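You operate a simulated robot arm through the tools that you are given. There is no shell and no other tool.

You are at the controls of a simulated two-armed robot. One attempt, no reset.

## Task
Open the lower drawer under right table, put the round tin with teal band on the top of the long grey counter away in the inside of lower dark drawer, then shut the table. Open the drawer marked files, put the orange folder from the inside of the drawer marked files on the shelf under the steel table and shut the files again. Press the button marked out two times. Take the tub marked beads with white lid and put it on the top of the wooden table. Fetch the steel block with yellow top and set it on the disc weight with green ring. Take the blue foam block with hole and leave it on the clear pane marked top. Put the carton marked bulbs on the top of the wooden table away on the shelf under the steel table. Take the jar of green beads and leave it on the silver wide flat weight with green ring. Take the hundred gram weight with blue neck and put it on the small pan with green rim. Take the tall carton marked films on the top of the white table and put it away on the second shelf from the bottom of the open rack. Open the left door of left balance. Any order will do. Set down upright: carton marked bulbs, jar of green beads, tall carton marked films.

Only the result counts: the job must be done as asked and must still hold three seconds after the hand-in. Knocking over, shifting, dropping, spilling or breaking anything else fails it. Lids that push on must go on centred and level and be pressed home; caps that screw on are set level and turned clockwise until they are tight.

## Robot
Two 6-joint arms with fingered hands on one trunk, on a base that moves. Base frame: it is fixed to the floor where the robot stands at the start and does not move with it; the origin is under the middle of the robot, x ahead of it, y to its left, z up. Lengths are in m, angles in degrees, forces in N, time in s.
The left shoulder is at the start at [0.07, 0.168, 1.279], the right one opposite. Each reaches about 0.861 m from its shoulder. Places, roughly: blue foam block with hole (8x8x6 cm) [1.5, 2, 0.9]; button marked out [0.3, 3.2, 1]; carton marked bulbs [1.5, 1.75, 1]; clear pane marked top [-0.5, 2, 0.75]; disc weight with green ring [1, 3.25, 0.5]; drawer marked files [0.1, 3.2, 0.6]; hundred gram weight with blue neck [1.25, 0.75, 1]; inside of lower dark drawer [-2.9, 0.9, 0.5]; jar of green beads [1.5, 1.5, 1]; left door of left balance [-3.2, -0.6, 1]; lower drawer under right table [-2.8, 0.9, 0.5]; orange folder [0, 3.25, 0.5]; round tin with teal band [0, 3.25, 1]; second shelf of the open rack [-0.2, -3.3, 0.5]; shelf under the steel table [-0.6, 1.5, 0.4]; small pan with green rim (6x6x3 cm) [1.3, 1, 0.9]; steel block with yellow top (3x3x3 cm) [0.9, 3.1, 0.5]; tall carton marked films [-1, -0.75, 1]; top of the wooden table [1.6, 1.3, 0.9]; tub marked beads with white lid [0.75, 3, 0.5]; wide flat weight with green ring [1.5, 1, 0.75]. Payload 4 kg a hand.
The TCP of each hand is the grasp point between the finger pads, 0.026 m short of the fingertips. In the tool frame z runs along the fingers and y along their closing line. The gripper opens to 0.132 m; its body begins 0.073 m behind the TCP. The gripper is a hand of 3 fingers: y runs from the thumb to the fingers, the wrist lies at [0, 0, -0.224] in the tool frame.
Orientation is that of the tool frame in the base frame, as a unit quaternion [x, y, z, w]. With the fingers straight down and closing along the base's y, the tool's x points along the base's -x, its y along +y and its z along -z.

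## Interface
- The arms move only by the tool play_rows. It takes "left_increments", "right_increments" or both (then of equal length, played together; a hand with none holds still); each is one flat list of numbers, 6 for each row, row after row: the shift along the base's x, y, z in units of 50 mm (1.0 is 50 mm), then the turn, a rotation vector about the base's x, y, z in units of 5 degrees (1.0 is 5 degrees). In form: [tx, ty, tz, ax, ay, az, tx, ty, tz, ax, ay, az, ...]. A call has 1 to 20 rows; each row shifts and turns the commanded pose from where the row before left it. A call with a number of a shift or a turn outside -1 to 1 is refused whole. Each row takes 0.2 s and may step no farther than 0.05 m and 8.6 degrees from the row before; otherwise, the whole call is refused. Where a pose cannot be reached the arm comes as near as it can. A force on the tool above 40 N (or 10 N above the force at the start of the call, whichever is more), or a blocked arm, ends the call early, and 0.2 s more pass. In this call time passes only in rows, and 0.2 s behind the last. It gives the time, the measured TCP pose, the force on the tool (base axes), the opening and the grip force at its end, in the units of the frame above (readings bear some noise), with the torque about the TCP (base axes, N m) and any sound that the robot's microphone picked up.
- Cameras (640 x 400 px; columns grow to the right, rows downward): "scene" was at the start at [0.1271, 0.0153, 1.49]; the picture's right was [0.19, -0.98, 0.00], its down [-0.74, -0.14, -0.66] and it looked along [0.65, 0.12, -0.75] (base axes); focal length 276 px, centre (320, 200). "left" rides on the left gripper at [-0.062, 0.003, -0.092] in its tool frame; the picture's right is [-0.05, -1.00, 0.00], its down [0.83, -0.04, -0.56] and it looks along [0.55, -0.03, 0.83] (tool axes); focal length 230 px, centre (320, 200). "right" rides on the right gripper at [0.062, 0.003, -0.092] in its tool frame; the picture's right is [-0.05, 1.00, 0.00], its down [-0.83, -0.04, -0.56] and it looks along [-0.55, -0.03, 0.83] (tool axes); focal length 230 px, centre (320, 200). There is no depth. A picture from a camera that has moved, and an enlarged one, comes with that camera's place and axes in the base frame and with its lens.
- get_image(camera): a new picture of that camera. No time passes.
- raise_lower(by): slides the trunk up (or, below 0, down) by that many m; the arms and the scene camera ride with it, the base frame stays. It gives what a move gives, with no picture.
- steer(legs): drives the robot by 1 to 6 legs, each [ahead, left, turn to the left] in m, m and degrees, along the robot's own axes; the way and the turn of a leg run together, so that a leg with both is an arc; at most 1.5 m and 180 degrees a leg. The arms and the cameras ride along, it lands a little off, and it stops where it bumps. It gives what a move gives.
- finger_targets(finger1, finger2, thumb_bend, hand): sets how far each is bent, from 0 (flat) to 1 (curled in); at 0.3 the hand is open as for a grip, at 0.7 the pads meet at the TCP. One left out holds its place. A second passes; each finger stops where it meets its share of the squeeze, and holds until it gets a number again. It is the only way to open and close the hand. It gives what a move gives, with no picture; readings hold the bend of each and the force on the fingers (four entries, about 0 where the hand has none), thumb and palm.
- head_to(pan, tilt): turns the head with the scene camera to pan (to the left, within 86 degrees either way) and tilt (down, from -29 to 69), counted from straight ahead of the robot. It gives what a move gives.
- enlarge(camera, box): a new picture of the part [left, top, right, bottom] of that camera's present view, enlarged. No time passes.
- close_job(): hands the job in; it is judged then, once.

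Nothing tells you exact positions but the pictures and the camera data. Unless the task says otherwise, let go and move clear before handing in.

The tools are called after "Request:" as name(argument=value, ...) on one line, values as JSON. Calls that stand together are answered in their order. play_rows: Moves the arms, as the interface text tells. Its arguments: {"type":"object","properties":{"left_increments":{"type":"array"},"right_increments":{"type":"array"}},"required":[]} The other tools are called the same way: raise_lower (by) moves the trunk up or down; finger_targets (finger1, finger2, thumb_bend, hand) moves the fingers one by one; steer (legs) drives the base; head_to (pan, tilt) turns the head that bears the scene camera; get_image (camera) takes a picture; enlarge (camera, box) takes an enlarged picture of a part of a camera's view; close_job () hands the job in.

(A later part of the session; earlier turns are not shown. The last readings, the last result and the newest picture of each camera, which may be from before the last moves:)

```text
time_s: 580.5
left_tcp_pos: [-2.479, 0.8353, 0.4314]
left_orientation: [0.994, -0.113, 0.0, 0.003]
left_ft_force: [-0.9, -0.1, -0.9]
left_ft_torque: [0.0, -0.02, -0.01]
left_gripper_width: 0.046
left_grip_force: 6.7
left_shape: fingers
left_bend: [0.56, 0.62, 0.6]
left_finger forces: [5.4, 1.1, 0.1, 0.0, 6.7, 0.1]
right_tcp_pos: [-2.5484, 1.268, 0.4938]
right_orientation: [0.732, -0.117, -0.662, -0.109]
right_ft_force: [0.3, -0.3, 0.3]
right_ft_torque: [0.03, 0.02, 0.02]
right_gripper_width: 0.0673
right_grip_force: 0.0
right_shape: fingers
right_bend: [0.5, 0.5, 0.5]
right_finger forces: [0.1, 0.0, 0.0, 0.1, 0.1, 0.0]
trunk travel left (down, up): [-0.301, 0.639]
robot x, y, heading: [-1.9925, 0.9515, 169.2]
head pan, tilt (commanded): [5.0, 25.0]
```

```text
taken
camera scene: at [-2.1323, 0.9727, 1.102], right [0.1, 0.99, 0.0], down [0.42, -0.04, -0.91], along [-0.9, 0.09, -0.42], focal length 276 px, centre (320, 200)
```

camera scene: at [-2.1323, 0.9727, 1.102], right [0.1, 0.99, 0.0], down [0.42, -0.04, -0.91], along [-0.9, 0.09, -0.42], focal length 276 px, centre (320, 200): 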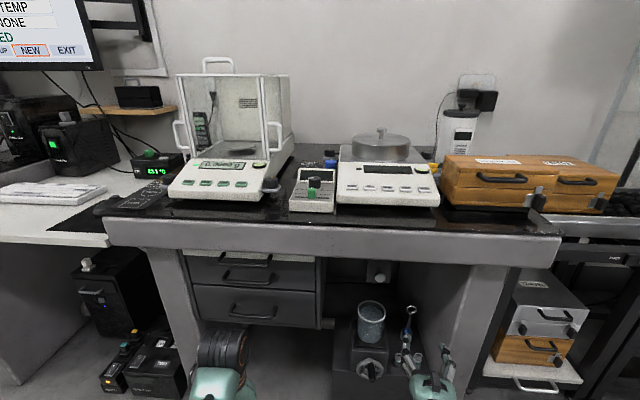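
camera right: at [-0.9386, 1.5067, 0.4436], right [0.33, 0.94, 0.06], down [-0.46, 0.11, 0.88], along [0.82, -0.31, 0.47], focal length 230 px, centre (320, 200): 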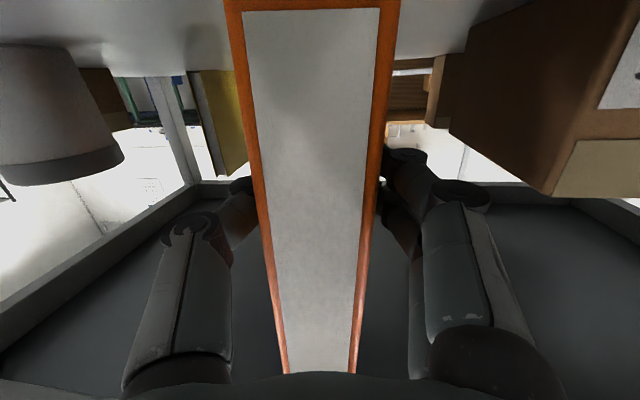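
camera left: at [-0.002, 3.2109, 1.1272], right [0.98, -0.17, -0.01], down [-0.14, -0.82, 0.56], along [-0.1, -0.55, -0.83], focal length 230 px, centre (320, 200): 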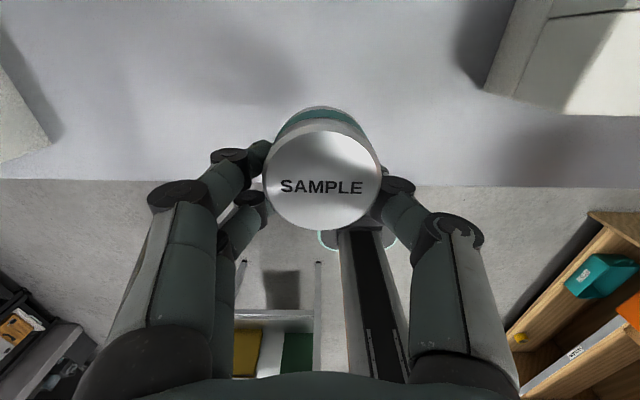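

I'm right in front of the drawers. Backing up a little and taking two views at different heights to fix the lower handle's position.

Request:
steer(legs=[[-0.25, 0, 0]])

Request:
head_to(pan=0, tilt=25)

Request:
enlarge(camera="scene", box=[180, 160, 440, 330])

Request:
raise_lower(by=0.3)

Request:
head_to(pan=0, tilt=35)

Request:
enlarge(camera="scene", box=[180, 160, 440, 330])

```text
time_s: 582.4
left_tcp_pos: [-2.228, 0.7877, 0.4328]
left_orientation: [0.994, -0.109, -0.002, 0.002]
left_ft_force: [0.6, 0.7, -1.1]
left_ft_torque: [0.02, -0.05, -0.02]
left_gripper_width: 0.0458
left_grip_force: 6.8
left_shape: fingers
left_bend: [0.56, 0.62, 0.6]
left_finger forces: [5.3, 1.1, 0.1, 0.0, 6.7, 0.0]
right_tcp_pos: [-2.3019, 1.2192, 0.494]
right_orientation: [0.732, -0.116, -0.663, -0.108]
right_ft_force: [-0.5, 0.3, 0.2]
right_ft_torque: [0.02, -0.01, 0.04]
right_gripper_width: 0.0672
right_grip_force: 0.2
right_shape: fingers
right_bend: [0.5, 0.5, 0.5]
right_finger forces: [0.0, 0.0, 0.0, 0.1, 0.1, 0.0]
trunk travel left (down, up): [-0.301, 0.639]
robot x, y, heading: [-1.7444, 0.9075, 169.4]
head pan, tilt (commanded): [5.0, 25.0]
```

```text
time_s: 583.0
left_tcp_pos: [-2.2291, 0.7877, 0.4323]
left_orientation: [0.994, -0.109, -0.001, 0.003]
left_ft_force: [0.0, 0.9, -0.5]
left_ft_torque: [-0.01, 0.0, -0.03]
left_gripper_width: 0.046
left_grip_force: 6.7
left_shape: fingers
left_bend: [0.56, 0.62, 0.61]
left_finger forces: [5.4, 1.1, 0.1, 0.0, 6.6, 0.0]
right_tcp_pos: [-2.302, 1.2194, 0.4937]
right_orientation: [0.731, -0.115, -0.664, -0.107]
right_ft_force: [0.2, 0.0, -0.5]
right_ft_torque: [0.01, -0.01, 0.01]
right_gripper_width: 0.0672
right_grip_force: 0.2
right_shape: fingers
right_bend: [0.5, 0.5, 0.5]
right_finger forces: [0.1, 0.0, 0.0, 0.0, 0.1, 0.0]
trunk travel left (down, up): [-0.301, 0.639]
robot x, y, heading: [-1.7436, 0.9089, 169.5]
head pan, tilt (commanded): [0.0, 25.0]
```

```text
2.35 times, centred on (310, 245) of scene
camera zoom: at [-1.8827, 0.9329, 1.102], right [0.18, 0.98, 0.0], down [0.42, -0.08, -0.91], along [-0.89, 0.16, -0.42], focal length 650 px, centre (344, 94)
```

zoom: 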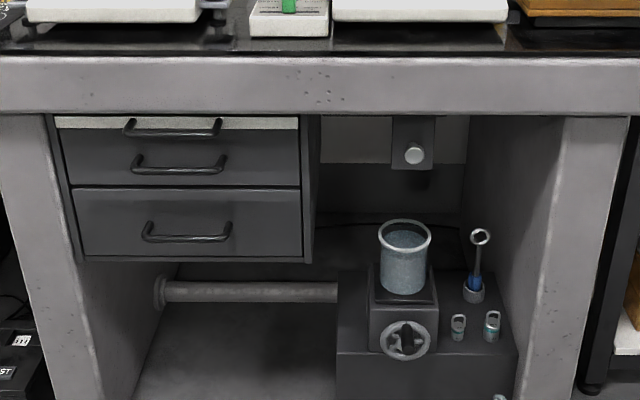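

```text
time_s: 586.0
left_tcp_pos: [-2.2283, 0.7882, 0.7331]
left_orientation: [0.994, -0.11, 0.0, 0.003]
left_ft_force: [-0.4, 0.3, -0.8]
left_ft_torque: [-0.01, -0.07, -0.01]
left_gripper_width: 0.0461
left_grip_force: 6.5
left_shape: fingers
left_bend: [0.56, 0.62, 0.61]
left_finger forces: [5.3, 1.1, 0.0, 0.0, 6.5, 0.0]
right_tcp_pos: [-2.3039, 1.2181, 0.7933]
right_orientation: [0.732, -0.116, -0.663, -0.108]
right_ft_force: [0.1, 1.0, -0.4]
right_ft_torque: [0.0, 0.01, 0.05]
right_gripper_width: 0.0672
right_grip_force: 0.1
right_shape: fingers
right_bend: [0.5, 0.5, 0.5]
right_finger forces: [0.0, 0.0, 0.0, 0.0, 0.0, 0.0]
trunk travel left (down, up): [-0.601, 0.339]
robot x, y, heading: [-1.7434, 0.9057, 169.7]
head pan, tilt (commanded): [0.0, 25.0]
```

```text
time_s: 586.7
left_tcp_pos: [-2.2291, 0.7878, 0.7311]
left_orientation: [0.994, -0.11, -0.001, 0.003]
left_ft_force: [-0.6, 0.7, -0.2]
left_ft_torque: [0.01, -0.01, 0.03]
left_gripper_width: 0.0459
left_grip_force: 6.5
left_shape: fingers
left_bend: [0.56, 0.62, 0.61]
left_finger forces: [5.1, 1.1, 0.0, 0.0, 6.6, 0.1]
right_tcp_pos: [-2.3029, 1.2183, 0.7925]
right_orientation: [0.731, -0.114, -0.664, -0.106]
right_ft_force: [-0.1, 0.3, 0.0]
right_ft_torque: [0.0, -0.01, 0.0]
right_gripper_width: 0.0673
right_grip_force: 0.1
right_shape: fingers
right_bend: [0.5, 0.5, 0.5]
right_finger forces: [0.1, 0.0, 0.0, 0.1, 0.1, 0.1]
trunk travel left (down, up): [-0.601, 0.339]
robot x, y, heading: [-1.743, 0.9098, 169.5]
head pan, tilt (commanded): [0.0, 35.0]
```

```text
2.35 times, centred on (310, 245) of scene
camera zoom: at [-1.8788, 0.9322, 1.3863], right [0.18, 0.98, 0.0], down [0.56, -0.1, -0.82], along [-0.81, 0.15, -0.57], focal length 650 px, centre (344, 94)
```

zoom: 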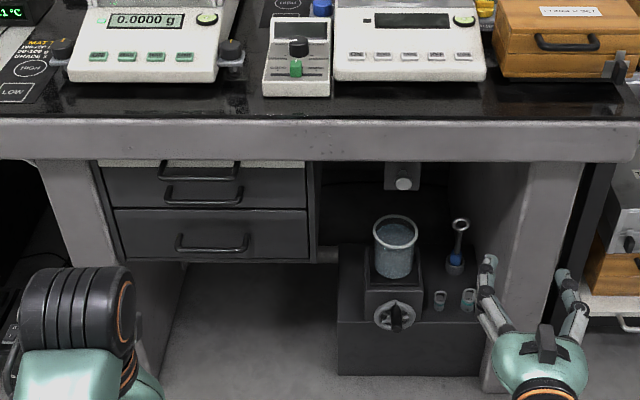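

The lower handle is at about (−2.691, 0.849, 0.504). I'll roll the right hand 77° about its own axis so thumb is above and fingers below, as for the other drawer.

Request:
play_rows(right_increments=[0, 0, 0, 0.972, -0.315, 0.097, 0, 0, 0, 0.972, -0.315, 0.097, 0, 0, 0, 0.972, -0.315, 0.097, 0, 0, 0, 0.972, -0.315, 0.097, 0, 0, 0, 0.972, -0.315, 0.097, 0, 0, 0, 0.972, -0.315, 0.097, 0, 0, 0, 0.972, -0.315, 0.097, 0, 0, 0, 0.972, -0.315, 0.097, 0, 0, 0, 0.972, -0.315, 0.097, 0, 0, 0, 0.972, -0.315, 0.097, 0, 0, 0, 0.972, -0.315, 0.097, 0, 0, 0, 0.972, -0.315, 0.097, 0, 0, 0, 0.972, -0.315, 0.097, 0, 0, 0, 0.972, -0.315, 0.097, 0, 0, 0, 0.972, -0.315, 0.097])

Request:
get_image(camera="right")

Request:
get_image(camera="scene")

```text
time_s: 589.9
left_tcp_pos: [-2.2287, 0.7872, 0.7321]
left_orientation: [0.994, -0.109, -0.001, 0.002]
left_ft_force: [-0.5, -0.7, -1.0]
left_ft_torque: [-0.01, -0.02, 0.03]
left_gripper_width: 0.0459
left_grip_force: 6.8
left_shape: fingers
left_bend: [0.56, 0.62, 0.61]
left_finger forces: [5.2, 1.1, 0.0, 0.1, 6.6, 0.0]
right_tcp_pos: [-2.3023, 1.2188, 0.7936]
right_orientation: [0.642, 0.365, -0.454, -0.499]
right_ft_force: [0.0, -0.4, 0.6]
right_ft_torque: [0.03, 0.02, 0.04]
right_gripper_width: 0.0673
right_grip_force: 0.1
right_shape: fingers
right_bend: [0.5, 0.5, 0.5]
right_finger forces: [0.1, 0.1, 0.0, 0.1, 0.0, 0.1]
trunk travel left (down, up): [-0.601, 0.339]
robot x, y, heading: [-1.7416, 0.9058, 169.5]
head pan, tilt (commanded): [0.0, 35.0]
```

```text
taken
camera right: at [-2.1962, 1.245, 0.7845], right [0.0, -0.28, -0.96], down [0.26, -0.93, 0.27], along [-0.97, -0.25, 0.08], focal length 230 px, centre (320, 200)
```

right: 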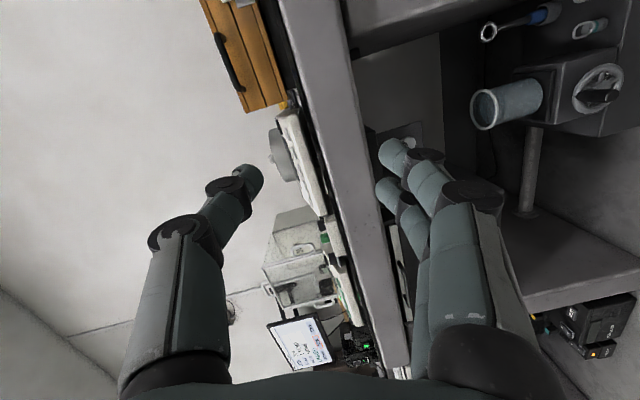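

```text
taken
camera scene: at [-1.8788, 0.9322, 1.3863], right [0.18, 0.98, 0.0], down [0.56, -0.1, -0.82], along [-0.81, 0.15, -0.57], focal length 276 px, centre (320, 200)
```

scene: 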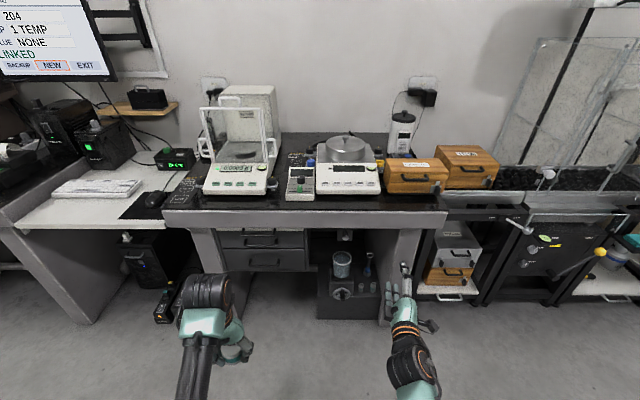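

Thumb up, fingers down. Sliding left so the hand faces the drawer handle, then lowering to its height.

Request:
steer(legs=[[0, 0.43, 0]])

Request:
raise_lower(by=-0.28)

Request:
play_rows(right_increments=[0, 0, 0, 0, 0, 0.7, 0, 0, 0, 0, 0, 0.7])

Request:
get_image(camera="right")

Request:
get_image(camera="scene")

```text
time_s: 592.6
left_tcp_pos: [-2.308, 0.3625, 0.7319]
left_orientation: [0.994, -0.11, -0.001, 0.003]
left_ft_force: [-0.9, 0.1, -1.0]
left_ft_torque: [-0.01, -0.02, 0.01]
left_gripper_width: 0.0459
left_grip_force: 6.5
left_shape: fingers
left_bend: [0.56, 0.62, 0.61]
left_finger forces: [5.4, 1.1, 0.0, 0.0, 6.6, 0.0]
right_tcp_pos: [-2.3813, 0.7932, 0.7937]
right_orientation: [0.643, 0.363, -0.454, -0.498]
right_ft_force: [0.4, 0.5, -0.3]
right_ft_torque: [-0.02, 0.02, 0.04]
right_gripper_width: 0.0676
right_grip_force: 0.1
right_shape: fingers
right_bend: [0.5, 0.5, 0.5]
right_finger forces: [0.1, 0.1, 0.0, 0.1, 0.0, 0.1]
trunk travel left (down, up): [-0.601, 0.339]
robot x, y, heading: [-1.8223, 0.4816, 169.3]
head pan, tilt (commanded): [0.0, 35.0]
```

```text
time_s: 595.4
left_tcp_pos: [-2.3076, 0.3617, 0.4523]
left_orientation: [0.994, -0.109, -0.001, 0.003]
left_ft_force: [-0.1, -0.6, -1.0]
left_ft_torque: [0.02, 0.02, 0.05]
left_gripper_width: 0.0458
left_grip_force: 6.9
left_shape: fingers
left_bend: [0.56, 0.62, 0.61]
left_finger forces: [5.4, 1.1, 0.1, 0.0, 6.6, 0.0]
right_tcp_pos: [-2.3798, 0.793, 0.5128]
right_orientation: [0.642, 0.364, -0.454, -0.499]
right_ft_force: [0.2, -0.6, 0.2]
right_ft_torque: [0.02, 0.0, 0.01]
right_gripper_width: 0.067
right_grip_force: 0.0
right_shape: fingers
right_bend: [0.5, 0.5, 0.5]
right_finger forces: [0.0, 0.1, 0.0, 0.0, 0.0, 0.0]
trunk travel left (down, up): [-0.321, 0.619]
robot x, y, heading: [-1.8205, 0.4832, 169.3]
head pan, tilt (commanded): [0.0, 35.0]
```

```text
time_s: 596.0
left_tcp_pos: [-2.3061, 0.3631, 0.4517]
left_orientation: [0.994, -0.109, -0.001, 0.002]
left_ft_force: [0.7, -0.4, -0.6]
left_ft_torque: [0.03, -0.01, 0.01]
left_gripper_width: 0.0461
left_grip_force: 6.6
left_shape: fingers
left_bend: [0.56, 0.62, 0.61]
left_finger forces: [5.3, 1.2, 0.0, 0.0, 6.5, 0.0]
right_tcp_pos: [-2.381, 0.7933, 0.5122]
right_orientation: [0.633, 0.387, -0.468, -0.481]
right_ft_force: [0.3, 0.5, -0.1]
right_ft_torque: [0.0, -0.01, -0.01]
right_gripper_width: 0.0673
right_grip_force: 0.1
right_shape: fingers
right_bend: [0.5, 0.5, 0.5]
right_finger forces: [0.0, 0.0, 0.0, 0.0, 0.0, 0.0]
right hand out of reach, approached as far as the arm can: row 2
trunk travel left (down, up): [-0.321, 0.619]
robot x, y, heading: [-1.822, 0.4818, 169.5]
head pan, tilt (commanded): [0.0, 35.0]
```

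```text
taken
camera right: at [-2.2769, 0.8273, 0.5031], right [0.02, -0.29, -0.96], down [0.32, -0.91, 0.28], along [-0.95, -0.31, 0.07], focal length 230 px, centre (320, 200)
```

right: 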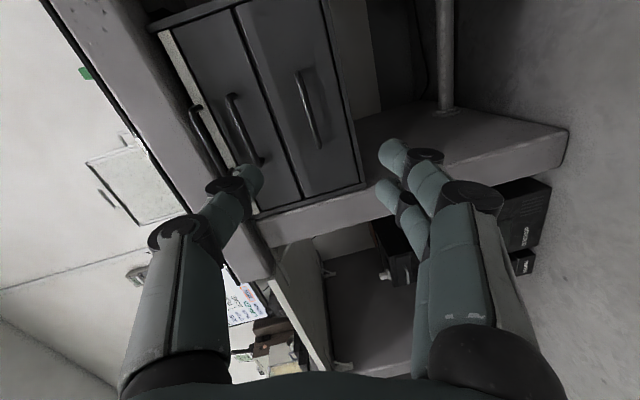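

```text
taken
camera scene: at [-1.9575, 0.5074, 1.1063], right [0.18, 0.98, 0.0], down [0.56, -0.1, -0.82], along [-0.81, 0.15, -0.57], focal length 276 px, centre (320, 200)
```

scene: 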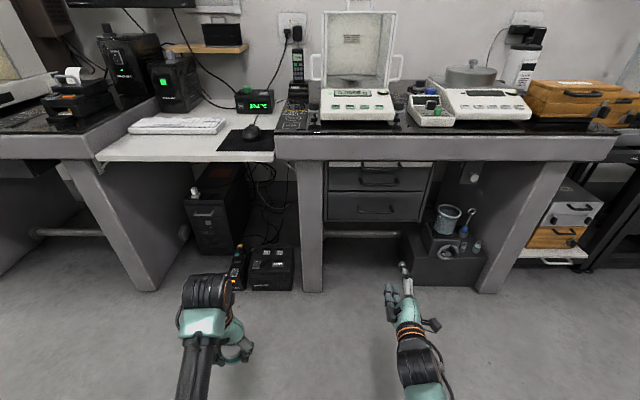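

The lower handle shows clearly at (−2.691, 0.850, 0.502). Driving forward 25 cm to bring the hand up to it.

Request:
steer(legs=[[0.24, 0, 0]])

Request:
get_image(camera="right")

```text
time_s: 597.8
left_tcp_pos: [-2.5406, 0.4039, 0.4516]
left_orientation: [0.994, -0.107, -0.001, 0.002]
left_ft_force: [-0.5, -0.1, -1.6]
left_ft_torque: [0.05, -0.03, -0.01]
left_gripper_width: 0.0459
left_grip_force: 6.7
left_shape: fingers
left_bend: [0.56, 0.62, 0.61]
left_finger forces: [5.5, 1.1, 0.0, 0.0, 6.6, 0.1]
right_tcp_pos: [-2.6169, 0.8335, 0.5107]
right_orientation: [0.632, 0.388, -0.469, -0.479]
right_ft_force: [-0.4, -0.4, -0.3]
right_ft_torque: [0.01, 0.02, 0.01]
right_gripper_width: 0.0674
right_grip_force: 0.0
right_shape: fingers
right_bend: [0.5, 0.5, 0.5]
right_finger forces: [0.1, 0.1, 0.1, 0.0, 0.0, 0.1]
trunk travel left (down, up): [-0.321, 0.619]
robot x, y, heading: [-2.0556, 0.5232, 170.0]
head pan, tilt (commanded): [0.0, 35.0]
```

```text
taken
camera right: at [-2.5123, 0.8683, 0.5028], right [0.03, -0.29, -0.96], down [0.32, -0.91, 0.28], along [-0.95, -0.31, 0.07], focal length 230 px, centre (320, 200)
```

right: 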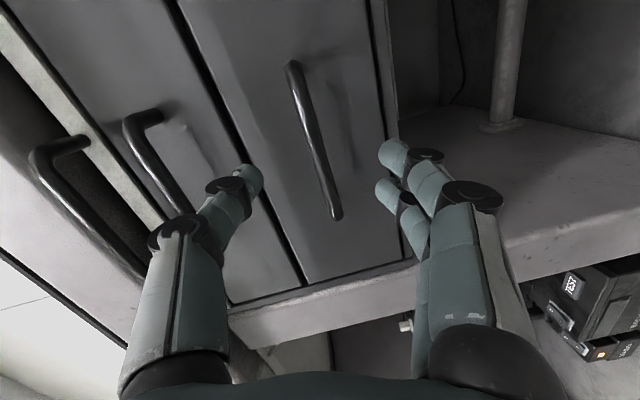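

Bar is between thumb and fingers. Moving the last 6 cm and closing.

Request:
play_rows(right_increments=[-0.6, 0.14, -0.06, 0, 0, 0, -0.55, 0.13, -0.06, 0, 0, 0])

Request:
finger_targets(hand="right", finger1=0.75, finger2=0.75, thumb_bend=0.75)

Request:
get_image(camera="right")

```text
time_s: 598.4
left_tcp_pos: [-2.5392, 0.4033, 0.453]
left_orientation: [0.994, -0.108, 0.0, 0.003]
left_ft_force: [-0.4, 1.2, -0.8]
left_ft_torque: [0.01, 0.0, 0.03]
left_gripper_width: 0.046
left_grip_force: 6.6
left_shape: fingers
left_bend: [0.56, 0.62, 0.61]
left_finger forces: [5.4, 1.1, 0.0, 0.1, 6.6, 0.1]
right_tcp_pos: [-2.6732, 0.8464, 0.5044]
right_orientation: [0.631, 0.389, -0.469, -0.48]
right_ft_force: [0.0, 0.9, 1.2]
right_ft_torque: [0.0, 0.02, 0.0]
right_gripper_width: 0.0672
right_grip_force: 0.0
right_shape: fingers
right_bend: [0.5, 0.5, 0.5]
right_finger forces: [0.0, 0.0, 0.0, 0.1, 0.0, 0.0]
trunk travel left (down, up): [-0.321, 0.619]
robot x, y, heading: [-2.0537, 0.5261, 169.9]
head pan, tilt (commanded): [0.0, 35.0]
```

```text
time_s: 599.4
left_tcp_pos: [-2.5413, 0.4037, 0.4529]
left_orientation: [0.994, -0.107, 0.0, 0.003]
left_ft_force: [0.8, -0.7, 0.0]
left_ft_torque: [-0.01, -0.04, 0.01]
left_gripper_width: 0.0459
left_grip_force: 6.7
left_shape: fingers
left_bend: [0.56, 0.62, 0.61]
left_finger forces: [5.4, 1.1, 0.0, 0.1, 6.6, 0.0]
right_tcp_pos: [-2.6729, 0.8477, 0.5053]
right_orientation: [0.631, 0.388, -0.47, -0.48]
right_ft_force: [-4.8, 2.0, 2.5]
right_ft_torque: [0.06, 0.05, 0.01]
right_gripper_width: 0.0076
right_grip_force: 10.6
right_shape: fingers
right_bend: [0.73, 0.72, 0.69]
right_finger forces: [4.0, 6.0, 0.1, 0.1, 11.0, 0.1]
trunk travel left (down, up): [-0.321, 0.619]
robot x, y, heading: [-2.0561, 0.5262, 169.6]
head pan, tilt (commanded): [0.0, 35.0]
```

```text
taken
camera right: at [-2.5685, 0.8811, 0.4967], right [0.02, -0.29, -0.96], down [0.32, -0.91, 0.28], along [-0.95, -0.31, 0.07], focal length 230 px, centre (320, 200)
```

right: 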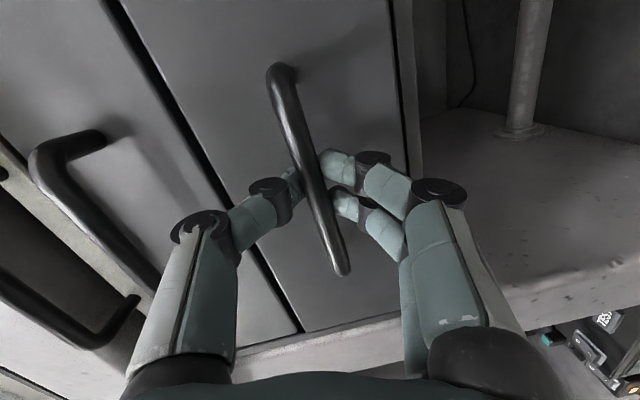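

Gripping the bar. Pulling the drawer open by driving back.

Request:
steer(legs=[[-0.15, 0, 0]])

Request:
get_image(camera="scene")

```text
time_s: 600.8
left_tcp_pos: [-2.3952, 0.3784, 0.4519]
left_orientation: [0.994, -0.109, -0.002, 0.002]
left_ft_force: [0.2, -0.5, -1.2]
left_ft_torque: [0.01, -0.02, -0.02]
left_gripper_width: 0.0459
left_grip_force: 6.2
left_shape: fingers
left_bend: [0.56, 0.62, 0.61]
left_finger forces: [5.4, 1.1, 0.1, 0.0, 6.6, 0.0]
right_tcp_pos: [-2.5256, 0.8209, 0.5051]
right_orientation: [0.632, 0.387, -0.469, -0.481]
right_ft_force: [-2.1, -2.1, 2.5]
right_ft_torque: [0.02, 0.01, 0.03]
right_gripper_width: 0.0028
right_grip_force: 6.8
right_shape: fingers
right_bend: [0.74, 0.73, 0.72]
right_finger forces: [2.5, 3.2, 0.0, 0.1, 7.9, 0.0]
trunk travel left (down, up): [-0.321, 0.619]
robot x, y, heading: [-1.908, 0.501, 169.5]
head pan, tilt (commanded): [0.0, 35.0]
```

```text
taken
camera scene: at [-2.0446, 0.5229, 1.1064], right [0.18, 0.98, 0.0], down [0.56, -0.1, -0.82], along [-0.81, 0.15, -0.57], focal length 276 px, centre (320, 200)
```

scene: 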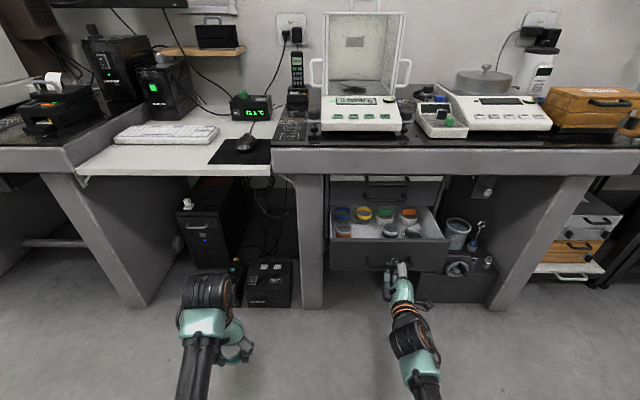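

The drawer opens; there are other tins inside. Pulling out another 12 cm to find a free place.

Request:
steer(legs=[[-0.12, 0, 0]])

Request:
get_image(camera="scene")

Request:
enlarge(camera="scene", box=[290, 150, 480, 290])

```text
time_s: 602.0
left_tcp_pos: [-2.2786, 0.3568, 0.4529]
left_orientation: [0.994, -0.108, -0.001, 0.001]
left_ft_force: [0.9, 0.3, -1.9]
left_ft_torque: [0.02, 0.0, -0.02]
left_gripper_width: 0.0459
left_grip_force: 6.6
left_shape: fingers
left_bend: [0.56, 0.62, 0.61]
left_finger forces: [5.4, 1.2, 0.1, 0.1, 6.6, 0.1]
right_tcp_pos: [-2.41, 0.7996, 0.5048]
right_orientation: [0.632, 0.388, -0.468, -0.481]
right_ft_force: [0.5, 0.1, -1.7]
right_ft_torque: [0.01, 0.0, 0.03]
right_gripper_width: 0.0001
right_grip_force: 0.1
right_shape: fingers
right_bend: [0.74, 0.74, 0.73]
right_finger forces: [0.0, 0.0, 0.1, 0.0, 0.0, 0.0]
trunk travel left (down, up): [-0.321, 0.619]
robot x, y, heading: [-1.7954, 0.4799, 169.5]
head pan, tilt (commanded): [0.0, 35.0]
```

```text
taken
camera scene: at [-1.9282, 0.5019, 1.1064], right [0.18, 0.98, 0.0], down [0.56, -0.1, -0.82], along [-0.81, 0.15, -0.57], focal length 276 px, centre (320, 200)
```

scene: 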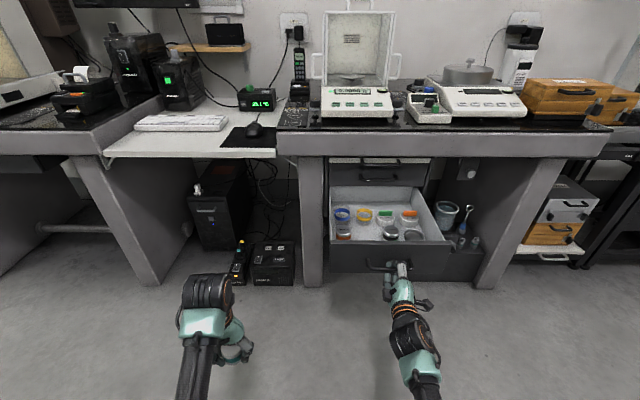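

```text
2.86 times, centred on (385, 220) of scene
camera zoom: at [-1.9282, 0.5019, 1.1064], right [0.18, 0.98, 0.0], down [0.56, -0.1, -0.82], along [-0.81, 0.15, -0.57], focal length 790 px, centre (134, 143)
```

zoom: 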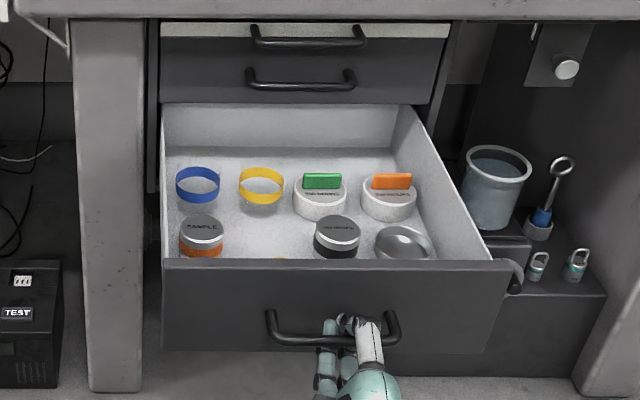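

Pulling a little more, then I'll let go and look into the drawer from above.

Request:
steer(legs=[[-0.06, 0, 0]])

Request:
finger_targets(hand="right", finger1=0.48, finger2=0.48, thumb_bend=0.48)

Request:
steer(legs=[[-0.12, 0, 0]])

Request:
raise_lower(by=0.4)

Request:
head_to(pan=-10, tilt=45)

Request:
get_image(camera="scene")

```text
time_s: 603.0
left_tcp_pos: [-2.219, 0.3457, 0.4529]
left_orientation: [0.994, -0.108, -0.001, 0.001]
left_ft_force: [1.1, -0.4, -0.9]
left_ft_torque: [0.01, 0.02, 0.05]
left_gripper_width: 0.0461
left_grip_force: 6.3
left_shape: fingers
left_bend: [0.56, 0.62, 0.61]
left_finger forces: [5.3, 1.0, 0.1, 0.0, 6.5, 0.0]
right_tcp_pos: [-2.3499, 0.7892, 0.5039]
right_orientation: [0.633, 0.387, -0.468, -0.48]
right_ft_force: [0.3, -0.4, -0.5]
right_ft_torque: [0.02, 0.01, -0.02]
right_gripper_width: 0.0
right_grip_force: 0.1
right_shape: fingers
right_bend: [0.75, 0.74, 0.73]
right_finger forces: [0.0, 0.0, 0.1, 0.0, 0.0, 0.1]
trunk travel left (down, up): [-0.321, 0.619]
robot x, y, heading: [-1.7366, 0.4634, 169.8]
head pan, tilt (commanded): [0.0, 35.0]
```

```text
time_s: 604.0
left_tcp_pos: [-2.2194, 0.3461, 0.4519]
left_orientation: [0.994, -0.108, 0.0, 0.003]
left_ft_force: [0.2, -0.2, -1.2]
left_ft_torque: [0.0, -0.02, 0.02]
left_gripper_width: 0.0459
left_grip_force: 6.4
left_shape: fingers
left_bend: [0.56, 0.62, 0.61]
left_finger forces: [5.4, 1.0, 0.1, 0.1, 6.6, 0.1]
right_tcp_pos: [-2.3499, 0.7886, 0.5041]
right_orientation: [0.633, 0.388, -0.468, -0.48]
right_ft_force: [0.1, 0.0, -1.0]
right_ft_torque: [0.0, 0.01, 0.06]
right_gripper_width: 0.0742
right_grip_force: 0.0
right_shape: fingers
right_bend: [0.48, 0.48, 0.48]
right_finger forces: [0.0, 0.0, 0.0, 0.0, 0.1, 0.1]
trunk travel left (down, up): [-0.321, 0.619]
robot x, y, heading: [-1.7373, 0.4665, 169.7]
head pan, tilt (commanded): [0.0, 35.0]
```

```text
time_s: 605.2
left_tcp_pos: [-2.1019, 0.323, 0.4528]
left_orientation: [0.994, -0.107, -0.001, 0.002]
left_ft_force: [0.2, -0.2, -1.2]
left_ft_torque: [0.01, 0.0, 0.0]
left_gripper_width: 0.0458
left_grip_force: 6.3
left_shape: fingers
left_bend: [0.56, 0.62, 0.61]
left_finger forces: [5.3, 1.2, 0.0, 0.0, 6.6, 0.0]
right_tcp_pos: [-2.2321, 0.7673, 0.5039]
right_orientation: [0.632, 0.388, -0.469, -0.48]
right_ft_force: [0.1, -0.8, -0.1]
right_ft_torque: [0.01, 0.01, 0.01]
right_gripper_width: 0.0741
right_grip_force: 0.1
right_shape: fingers
right_bend: [0.48, 0.48, 0.48]
right_finger forces: [0.0, 0.0, 0.0, 0.1, 0.0, 0.0]
trunk travel left (down, up): [-0.321, 0.619]
robot x, y, heading: [-1.6147, 0.4438, 169.5]
head pan, tilt (commanded): [0.0, 35.0]
```

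```text
time_s: 609.0
left_tcp_pos: [-2.1012, 0.3237, 0.8526]
left_orientation: [0.994, -0.108, -0.001, 0.002]
left_ft_force: [1.0, 0.4, -1.7]
left_ft_torque: [0.01, 0.02, -0.01]
left_gripper_width: 0.0462
left_grip_force: 6.7
left_shape: fingers
left_bend: [0.56, 0.62, 0.61]
left_finger forces: [5.4, 1.0, 0.0, 0.1, 6.6, 0.0]
right_tcp_pos: [-2.2327, 0.7671, 0.9037]
right_orientation: [0.632, 0.388, -0.469, -0.48]
right_ft_force: [-0.5, 0.2, 0.0]
right_ft_torque: [0.01, 0.01, -0.03]
right_gripper_width: 0.0738
right_grip_force: 0.0
right_shape: fingers
right_bend: [0.48, 0.48, 0.48]
right_finger forces: [0.1, 0.0, 0.0, 0.1, 0.1, 0.1]
trunk travel left (down, up): [-0.721, 0.219]
robot x, y, heading: [-1.6142, 0.4457, 169.7]
head pan, tilt (commanded): [0.0, 35.0]
```

```text
time_s: 609.7
left_tcp_pos: [-2.1025, 0.3233, 0.853]
left_orientation: [0.994, -0.107, 0.0, 0.003]
left_ft_force: [-0.3, 0.0, -1.0]
left_ft_torque: [-0.02, -0.01, 0.01]
left_gripper_width: 0.0461
left_grip_force: 6.5
left_shape: fingers
left_bend: [0.56, 0.62, 0.61]
left_finger forces: [5.3, 1.1, 0.0, 0.0, 6.5, 0.0]
right_tcp_pos: [-2.2335, 0.7669, 0.9033]
right_orientation: [0.632, 0.389, -0.469, -0.48]
right_ft_force: [0.0, -0.5, -0.5]
right_ft_torque: [0.01, -0.02, -0.01]
right_gripper_width: 0.0739
right_grip_force: 0.0
right_shape: fingers
right_bend: [0.48, 0.48, 0.48]
right_finger forces: [0.0, 0.0, 0.1, 0.0, 0.0, 0.0]
trunk travel left (down, up): [-0.721, 0.219]
robot x, y, heading: [-1.617, 0.4415, 170.1]
head pan, tilt (commanded): [-10.0, 45.0]
```

```text
taken
camera scene: at [-1.7422, 0.4822, 1.4915], right [0.35, 0.94, 0.0], down [0.66, -0.24, -0.71], along [-0.66, 0.24, -0.71], focal length 276 px, centre (320, 200)
```

scene: 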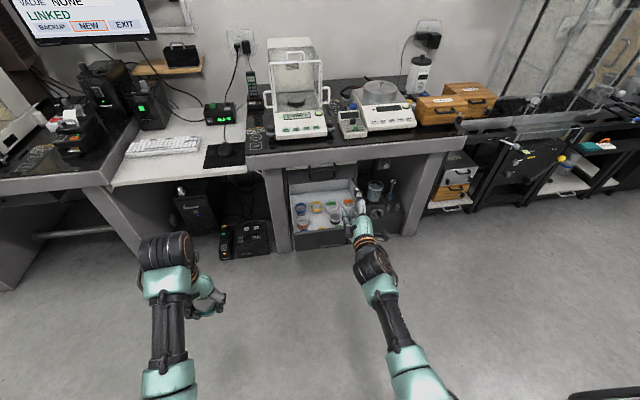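

Released and clear. Sliding right so the left hand with the tin faces the open drawer, and looking in.

Request:
steer(legs=[[0, -0.42, 0]])

Request:
head_to(pan=5, tilt=40)

Request:
get_image(camera="scene")

Request:
enlarge(camera="scene", box=[220, 150, 380, 270])

```text
time_s: 612.3
left_tcp_pos: [-2.0273, 0.7328, 0.8532]
left_orientation: [0.994, -0.105, -0.001, 0.002]
left_ft_force: [0.4, -1.0, -1.5]
left_ft_torque: [-0.02, -0.01, -0.01]
left_gripper_width: 0.0461
left_grip_force: 6.8
left_shape: fingers
left_bend: [0.56, 0.62, 0.61]
left_finger forces: [5.4, 1.1, 0.0, 0.0, 6.5, 0.1]
right_tcp_pos: [-2.1612, 1.1752, 0.9038]
right_orientation: [0.631, 0.389, -0.47, -0.479]
right_ft_force: [0.7, 0.2, -0.4]
right_ft_torque: [0.03, 0.0, 0.0]
right_gripper_width: 0.0739
right_grip_force: 0.0
right_shape: fingers
right_bend: [0.48, 0.48, 0.48]
right_finger forces: [0.1, 0.0, 0.0, 0.0, 0.0, 0.0]
trunk travel left (down, up): [-0.721, 0.219]
robot x, y, heading: [-1.5435, 0.8526, 170.1]
head pan, tilt (commanded): [-10.0, 45.0]
```

```text
time_s: 613.1
left_tcp_pos: [-2.0281, 0.7334, 0.8522]
left_orientation: [0.994, -0.106, 0.0, 0.003]
left_ft_force: [-0.4, -0.2, -1.6]
left_ft_torque: [-0.02, -0.01, 0.02]
left_gripper_width: 0.0458
left_grip_force: 6.6
left_shape: fingers
left_bend: [0.56, 0.62, 0.61]
left_finger forces: [5.4, 1.1, 0.0, 0.0, 6.6, 0.1]
right_tcp_pos: [-2.1616, 1.1769, 0.9035]
right_orientation: [0.632, 0.39, -0.47, -0.478]
right_ft_force: [-0.5, 0.6, 0.2]
right_ft_torque: [0.02, 0.03, 0.0]
right_gripper_width: 0.0736
right_grip_force: 0.1
right_shape: fingers
right_bend: [0.48, 0.48, 0.48]
right_finger forces: [0.1, 0.0, 0.0, 0.0, 0.1, 0.0]
trunk travel left (down, up): [-0.721, 0.219]
robot x, y, heading: [-1.5443, 0.8559, 169.7]
head pan, tilt (commanded): [5.0, 40.0]
```

```text
taken
camera scene: at [-1.6771, 0.8728, 1.4987], right [0.09, 1.0, 0.0], down [0.64, -0.06, -0.77], along [-0.76, 0.07, -0.64], focal length 276 px, centre (320, 200)
```

scene: 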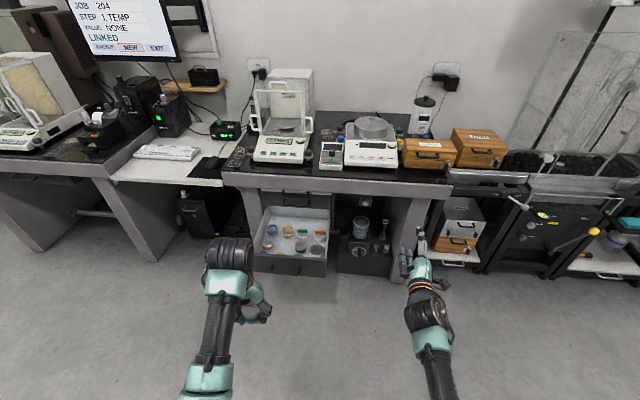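

```text
3.33 times, centred on (300, 210) of scene
camera zoom: at [-1.6771, 0.8728, 1.4987], right [0.09, 1.0, 0.0], down [0.64, -0.06, -0.77], along [-0.76, 0.07, -0.64], focal length 921 px, centre (387, 167)
```

zoom: 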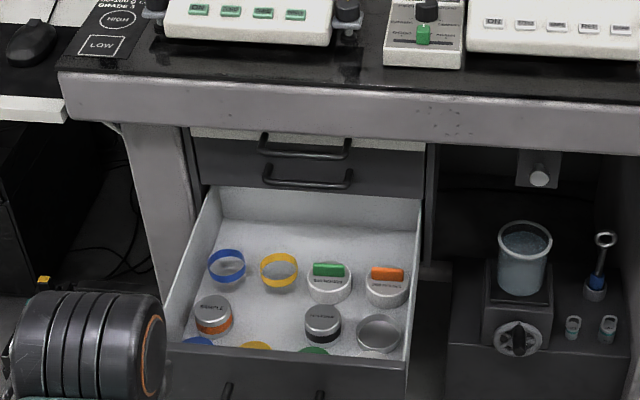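

There's an empty slot in the middle row, between the orange SAMPLE tin and the black tin, at about (−2.546, 0.786). First I bring the right hand upright and back so it won't meet the table.

Request:
play_rows(right_increments=[0.23, -0.04, 0, -0.179, -0.98, 0, 0.23, -0.04, 0, -0.179, -0.98, 0, 0.23, -0.04, 0, -0.179, -0.98, 0, 0.23, -0.04, 0, -0.179, -0.98, 0, 0.23, -0.04, 0, -0.179, -0.98, 0, 0.23, -0.04, 0, -0.179, -0.98, 0, 0.23, -0.04, 0, -0.179, -0.98, 0, 0.23, -0.04, 0, -0.179, -0.98, 0, 0.23, -0.04, 0, -0.179, -0.98, 0, 0.23, -0.04, 0, -0.179, -0.98, 0, 0.23, -0.04, 0, -0.179, -0.98, 0, 0.23, -0.04, 0, -0.179, -0.98, 0, 0.23, -0.04, 0, -0.179, -0.98, 0, 0.23, -0.04, 0, -0.179, -0.98, 0, 0.23, -0.04, 0, -0.179, -0.98, 0, 0.23, -0.04, 0, -0.179, -0.98, 0])

Request:
get_image(camera="scene")

```text
time_s: 616.5
left_tcp_pos: [-2.0285, 0.7313, 0.8508]
left_orientation: [0.994, -0.105, 0.0, 0.003]
left_ft_force: [-0.6, 0.3, -0.9]
left_ft_torque: [0.02, -0.02, -0.02]
left_gripper_width: 0.046
left_grip_force: 6.4
left_shape: fingers
left_bend: [0.56, 0.62, 0.61]
left_finger forces: [5.3, 1.1, 0.0, 0.1, 6.5, 0.1]
right_tcp_pos: [-1.9807, 1.1394, 0.8875]
right_orientation: [0.836, 0.546, -0.007, -0.05]
right_ft_force: [-0.1, -0.6, 0.4]
right_ft_torque: [0.01, -0.01, -0.02]
right_gripper_width: 0.0743
right_grip_force: 0.0
right_shape: fingers
right_bend: [0.48, 0.48, 0.48]
right_finger forces: [0.0, 0.1, 0.1, 0.0, 0.0, 0.1]
right hand out of reach, approached as far as the arm can: row 16
trunk travel left (down, up): [-0.721, 0.219]
robot x, y, heading: [-1.5457, 0.8538, 170.0]
head pan, tilt (commanded): [5.0, 40.0]
```

```text
taken
camera scene: at [-1.6777, 0.8724, 1.4987], right [0.09, 1.0, 0.0], down [0.64, -0.06, -0.77], along [-0.76, 0.07, -0.64], focal length 276 px, centre (320, 200)
```

scene: 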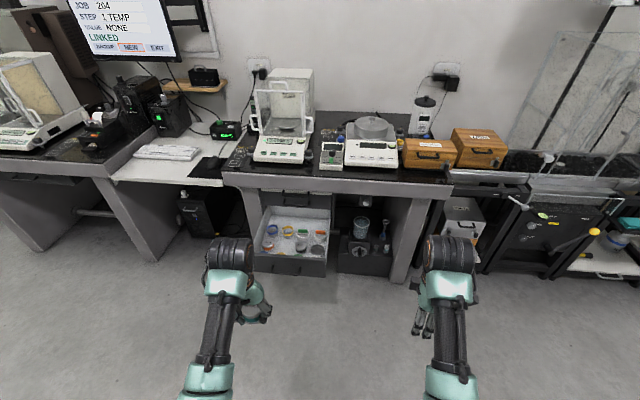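

Right hand tucked in. Driving forward so the tin hangs over the drawer.

Request:
steer(legs=[[0.48, 0.04, 0]])

Request:
get_image(camera="left")

Request:
get_image(camera="scene")

```text
time_s: 619.3
left_tcp_pos: [-2.5013, 0.7745, 0.8519]
left_orientation: [0.995, -0.105, 0.0, 0.004]
left_ft_force: [-0.7, -0.2, -0.2]
left_ft_torque: [0.01, -0.03, 0.03]
left_gripper_width: 0.046
left_grip_force: 6.6
left_shape: fingers
left_bend: [0.56, 0.62, 0.61]
left_finger forces: [5.3, 1.0, 0.0, 0.0, 6.4, 0.0]
right_tcp_pos: [-2.4548, 1.1812, 0.8881]
right_orientation: [0.836, 0.546, -0.009, -0.051]
right_ft_force: [-0.4, 0.3, -0.7]
right_ft_torque: [-0.03, -0.03, 0.0]
right_gripper_width: 0.074
right_grip_force: 0.0
right_shape: fingers
right_bend: [0.48, 0.48, 0.48]
right_finger forces: [0.0, 0.1, 0.0, 0.0, 0.1, 0.0]
trunk travel left (down, up): [-0.721, 0.219]
robot x, y, heading: [-2.0143, 0.9003, 170.2]
head pan, tilt (commanded): [5.0, 40.0]
```

```text
taken
camera left: at [-2.561, 0.7841, 0.9448], right [0.16, 0.99, -0.01], down [0.82, -0.13, 0.55], along [0.55, -0.09, -0.83], focal length 230 px, centre (320, 200)
```

left: 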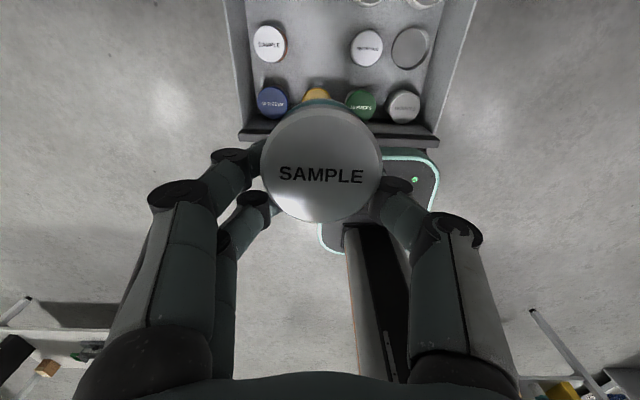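

```text
taken
camera scene: at [-2.15, 0.9144, 1.4988], right [0.09, 1.0, 0.0], down [0.64, -0.06, -0.77], along [-0.76, 0.07, -0.64], focal length 276 px, centre (320, 200)
```

scene: 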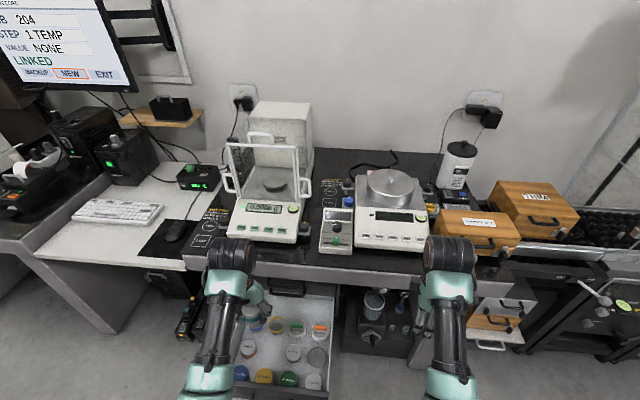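

The empty slot is centred near (−2.565, 0.779); the tin's centre sits 2 cm ahead of my hand centre. Shifting and lowering the trunk most of the way.

Request:
play_rows(left_increments=[-0.88, 0.02, 0, 0, 0, 0])

Request:
raise_lower(by=-0.25)

Request:
get_image(camera="left")

```text
time_s: 619.7
left_tcp_pos: [-2.546, 0.7742, 0.8506]
left_orientation: [0.995, -0.104, 0.0, 0.003]
left_ft_force: [0.1, -0.5, -1.3]
left_ft_torque: [-0.01, -0.05, 0.0]
left_gripper_width: 0.0461
left_grip_force: 6.3
left_shape: fingers
left_bend: [0.56, 0.62, 0.61]
left_finger forces: [5.5, 1.1, 0.0, 0.0, 6.4, 0.0]
right_tcp_pos: [-2.4568, 1.1809, 0.8864]
right_orientation: [0.836, 0.547, -0.008, -0.05]
right_ft_force: [0.2, -0.2, 0.5]
right_ft_torque: [-0.01, -0.03, 0.01]
right_gripper_width: 0.0742
right_grip_force: 0.0
right_shape: fingers
right_bend: [0.48, 0.48, 0.48]
right_finger forces: [0.0, 0.0, 0.0, 0.0, 0.1, 0.0]
trunk travel left (down, up): [-0.721, 0.219]
robot x, y, heading: [-2.0177, 0.8994, 170.2]
head pan, tilt (commanded): [5.0, 40.0]
```

```text
time_s: 622.3
left_tcp_pos: [-2.545, 0.7752, 0.6013]
left_orientation: [0.994, -0.105, 0.0, 0.003]
left_ft_force: [-0.1, -0.2, 0.3]
left_ft_torque: [-0.01, 0.0, -0.01]
left_gripper_width: 0.0459
left_grip_force: 6.2
left_shape: fingers
left_bend: [0.56, 0.62, 0.61]
left_finger forces: [5.4, 1.1, 0.0, 0.0, 6.5, 0.1]
right_tcp_pos: [-2.4559, 1.1808, 0.6386]
right_orientation: [0.836, 0.546, -0.008, -0.05]
right_ft_force: [0.7, 0.1, 0.9]
right_ft_torque: [0.01, 0.0, -0.03]
right_gripper_width: 0.074
right_grip_force: 0.1
right_shape: fingers
right_bend: [0.48, 0.48, 0.48]
right_finger forces: [0.1, 0.0, 0.0, 0.1, 0.0, 0.1]
trunk travel left (down, up): [-0.471, 0.469]
robot x, y, heading: [-2.0159, 0.8991, 170.0]
head pan, tilt (commanded): [5.0, 40.0]
```

```text
taken
camera left: at [-2.6049, 0.7853, 0.6941], right [0.16, 0.99, -0.01], down [0.82, -0.13, 0.55], along [0.55, -0.09, -0.83], focal length 230 px, centre (320, 200)
```

left: 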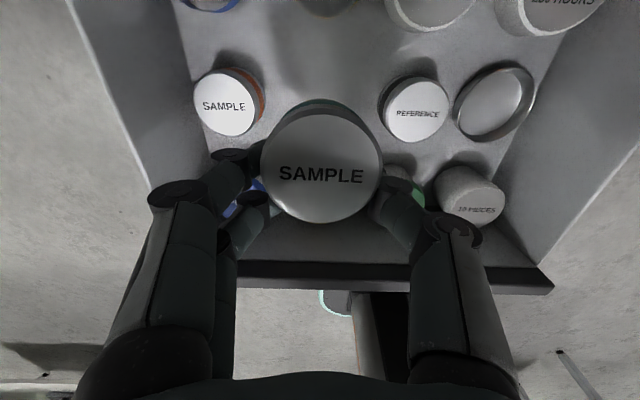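

The neighbouring tins leave barely a finger's width left and right, so I'll turn the hand 45°; diagonally there is ample room.

Request:
play_rows(left_increments=[-0.029, -0.03, 0.1, 0, 0, -1, -0.029, -0.03, 0, 0, 0, -1, -0.029, -0.03, 0, 0, 0, -1, -0.029, -0.03, 0, 0, 0, -1, -0.029, -0.03, 0, 0, 0, -1, -0.029, -0.03, 0, 0, 0, -1, -0.029, -0.03, 0, 0, 0, -1, -0.029, -0.03, 0, 0, 0, -1, -0.029, -0.03, 0, 0, 0, -1])

Request:
get_image(camera="left")

```text
time_s: 624.3
left_tcp_pos: [-2.5597, 0.7612, 0.6064]
left_orientation: [0.878, -0.478, -0.002, 0.003]
left_ft_force: [-0.1, -1.0, -0.4]
left_ft_torque: [0.0, -0.02, 0.03]
left_gripper_width: 0.0457
left_grip_force: 6.2
left_shape: fingers
left_bend: [0.56, 0.62, 0.61]
left_finger forces: [5.4, 1.1, 0.0, 0.0, 6.4, 0.0]
right_tcp_pos: [-2.455, 1.1807, 0.6379]
right_orientation: [0.836, 0.546, -0.009, -0.051]
right_ft_force: [0.9, -0.3, -0.3]
right_ft_torque: [0.02, 0.02, 0.04]
right_gripper_width: 0.0738
right_grip_force: 0.0
right_shape: fingers
right_bend: [0.48, 0.48, 0.48]
right_finger forces: [0.0, 0.1, 0.0, 0.0, 0.0, 0.0]
trunk travel left (down, up): [-0.471, 0.469]
robot x, y, heading: [-2.0178, 0.8953, 169.9]
head pan, tilt (commanded): [5.0, 40.0]
```

```text
taken
camera left: at [-2.5942, 0.8114, 0.6994], right [0.81, 0.59, -0.01], down [0.49, -0.67, 0.55], along [0.32, -0.45, -0.83], focal length 230 px, centre (320, 200)
```

left: 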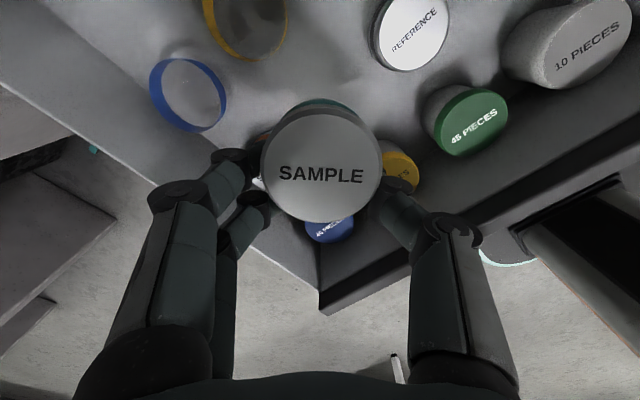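

With this view the slot centre is (−2.562, 0.775) with 8 cm spacing, so there is good room. Small correction, then lowering.

Request:
play_rows(left_increments=[0.16, -0.07, 0, 0, 0, 0])

Request:
raise_lower(by=-0.06)

Request:
get_image(camera="left")

```text
time_s: 624.7
left_tcp_pos: [-2.55, 0.757, 0.6068]
left_orientation: [0.878, -0.478, -0.002, 0.003]
left_ft_force: [-0.1, -1.0, 0.1]
left_ft_torque: [0.0, 0.01, -0.01]
left_gripper_width: 0.0459
left_grip_force: 6.3
left_shape: fingers
left_bend: [0.56, 0.62, 0.61]
left_finger forces: [5.5, 1.1, 0.0, 0.0, 6.3, 0.0]
right_tcp_pos: [-2.4547, 1.1814, 0.6374]
right_orientation: [0.837, 0.545, -0.009, -0.05]
right_ft_force: [-0.3, -1.3, 0.3]
right_ft_torque: [0.04, 0.0, -0.05]
right_gripper_width: 0.074
right_grip_force: 0.1
right_shape: fingers
right_bend: [0.48, 0.48, 0.48]
right_finger forces: [0.0, 0.0, 0.0, 0.0, 0.0, 0.1]
trunk travel left (down, up): [-0.471, 0.469]
robot x, y, heading: [-2.0167, 0.8979, 170.1]
head pan, tilt (commanded): [5.0, 40.0]
```

```text
time_s: 625.7
left_tcp_pos: [-2.5503, 0.7592, 0.5473]
left_orientation: [0.879, -0.478, -0.001, 0.003]
left_ft_force: [0.0, 0.2, -0.9]
left_ft_torque: [-0.03, 0.02, -0.01]
left_gripper_width: 0.0456
left_grip_force: 6.5
left_shape: fingers
left_bend: [0.56, 0.62, 0.61]
left_finger forces: [5.4, 1.1, 0.0, 0.1, 6.4, 0.0]
right_tcp_pos: [-2.4554, 1.1806, 0.5768]
right_orientation: [0.836, 0.546, -0.009, -0.051]
right_ft_force: [0.3, -0.1, 0.1]
right_ft_torque: [0.02, -0.02, -0.01]
right_gripper_width: 0.0742
right_grip_force: 0.1
right_shape: fingers
right_bend: [0.48, 0.48, 0.48]
right_finger forces: [0.1, 0.0, 0.0, 0.0, 0.0, 0.0]
trunk travel left (down, up): [-0.411, 0.529]
robot x, y, heading: [-2.0202, 0.8985, 170.1]
head pan, tilt (commanded): [5.0, 40.0]
```

```text
taken
camera left: at [-2.5855, 0.8084, 0.6393], right [0.81, 0.59, -0.01], down [0.49, -0.67, 0.55], along [0.32, -0.45, -0.83], focal length 230 px, centre (320, 200)
```

left: 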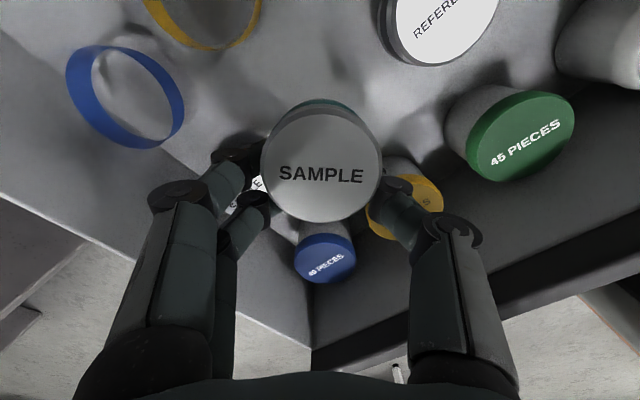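

Everything lines up with the slot. Lowering further in small steps, watching for contact.

Request:
raise_lower(by=-0.018)

Request:
get_image(camera="left")

```text
time_s: 626.4
left_tcp_pos: [-2.5494, 0.7587, 0.5288]
left_orientation: [0.879, -0.477, -0.002, 0.003]
left_ft_force: [-0.6, -0.6, -0.7]
left_ft_torque: [0.0, -0.01, 0.03]
left_gripper_width: 0.0459
left_grip_force: 6.3
left_shape: fingers
left_bend: [0.56, 0.62, 0.61]
left_finger forces: [5.4, 1.1, 0.0, 0.0, 6.4, 0.0]
right_tcp_pos: [-2.4546, 1.1813, 0.5612]
right_orientation: [0.836, 0.546, -0.009, -0.05]
right_ft_force: [-0.3, -0.8, 1.3]
right_ft_torque: [0.05, 0.03, -0.02]
right_gripper_width: 0.0739
right_grip_force: 0.1
right_shape: fingers
right_bend: [0.48, 0.48, 0.48]
right_finger forces: [0.1, 0.0, 0.0, 0.1, 0.0, 0.0]
trunk travel left (down, up): [-0.393, 0.547]
robot x, y, heading: [-2.0172, 0.8999, 170.0]
head pan, tilt (commanded): [5.0, 40.0]
```

```text
taken
camera left: at [-2.5855, 0.8085, 0.6213], right [0.81, 0.59, -0.01], down [0.49, -0.67, 0.55], along [0.32, -0.45, -0.83], focal length 230 px, centre (320, 200)
```

left: 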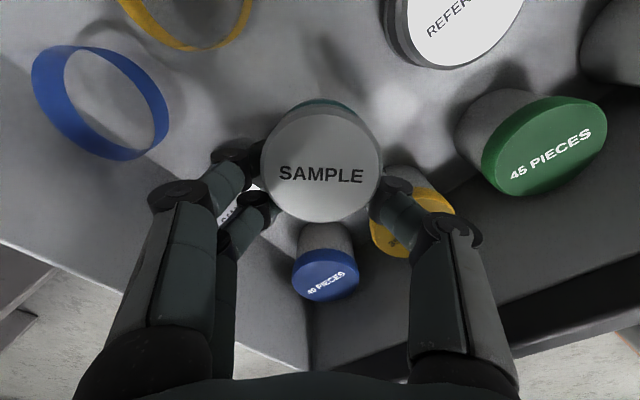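

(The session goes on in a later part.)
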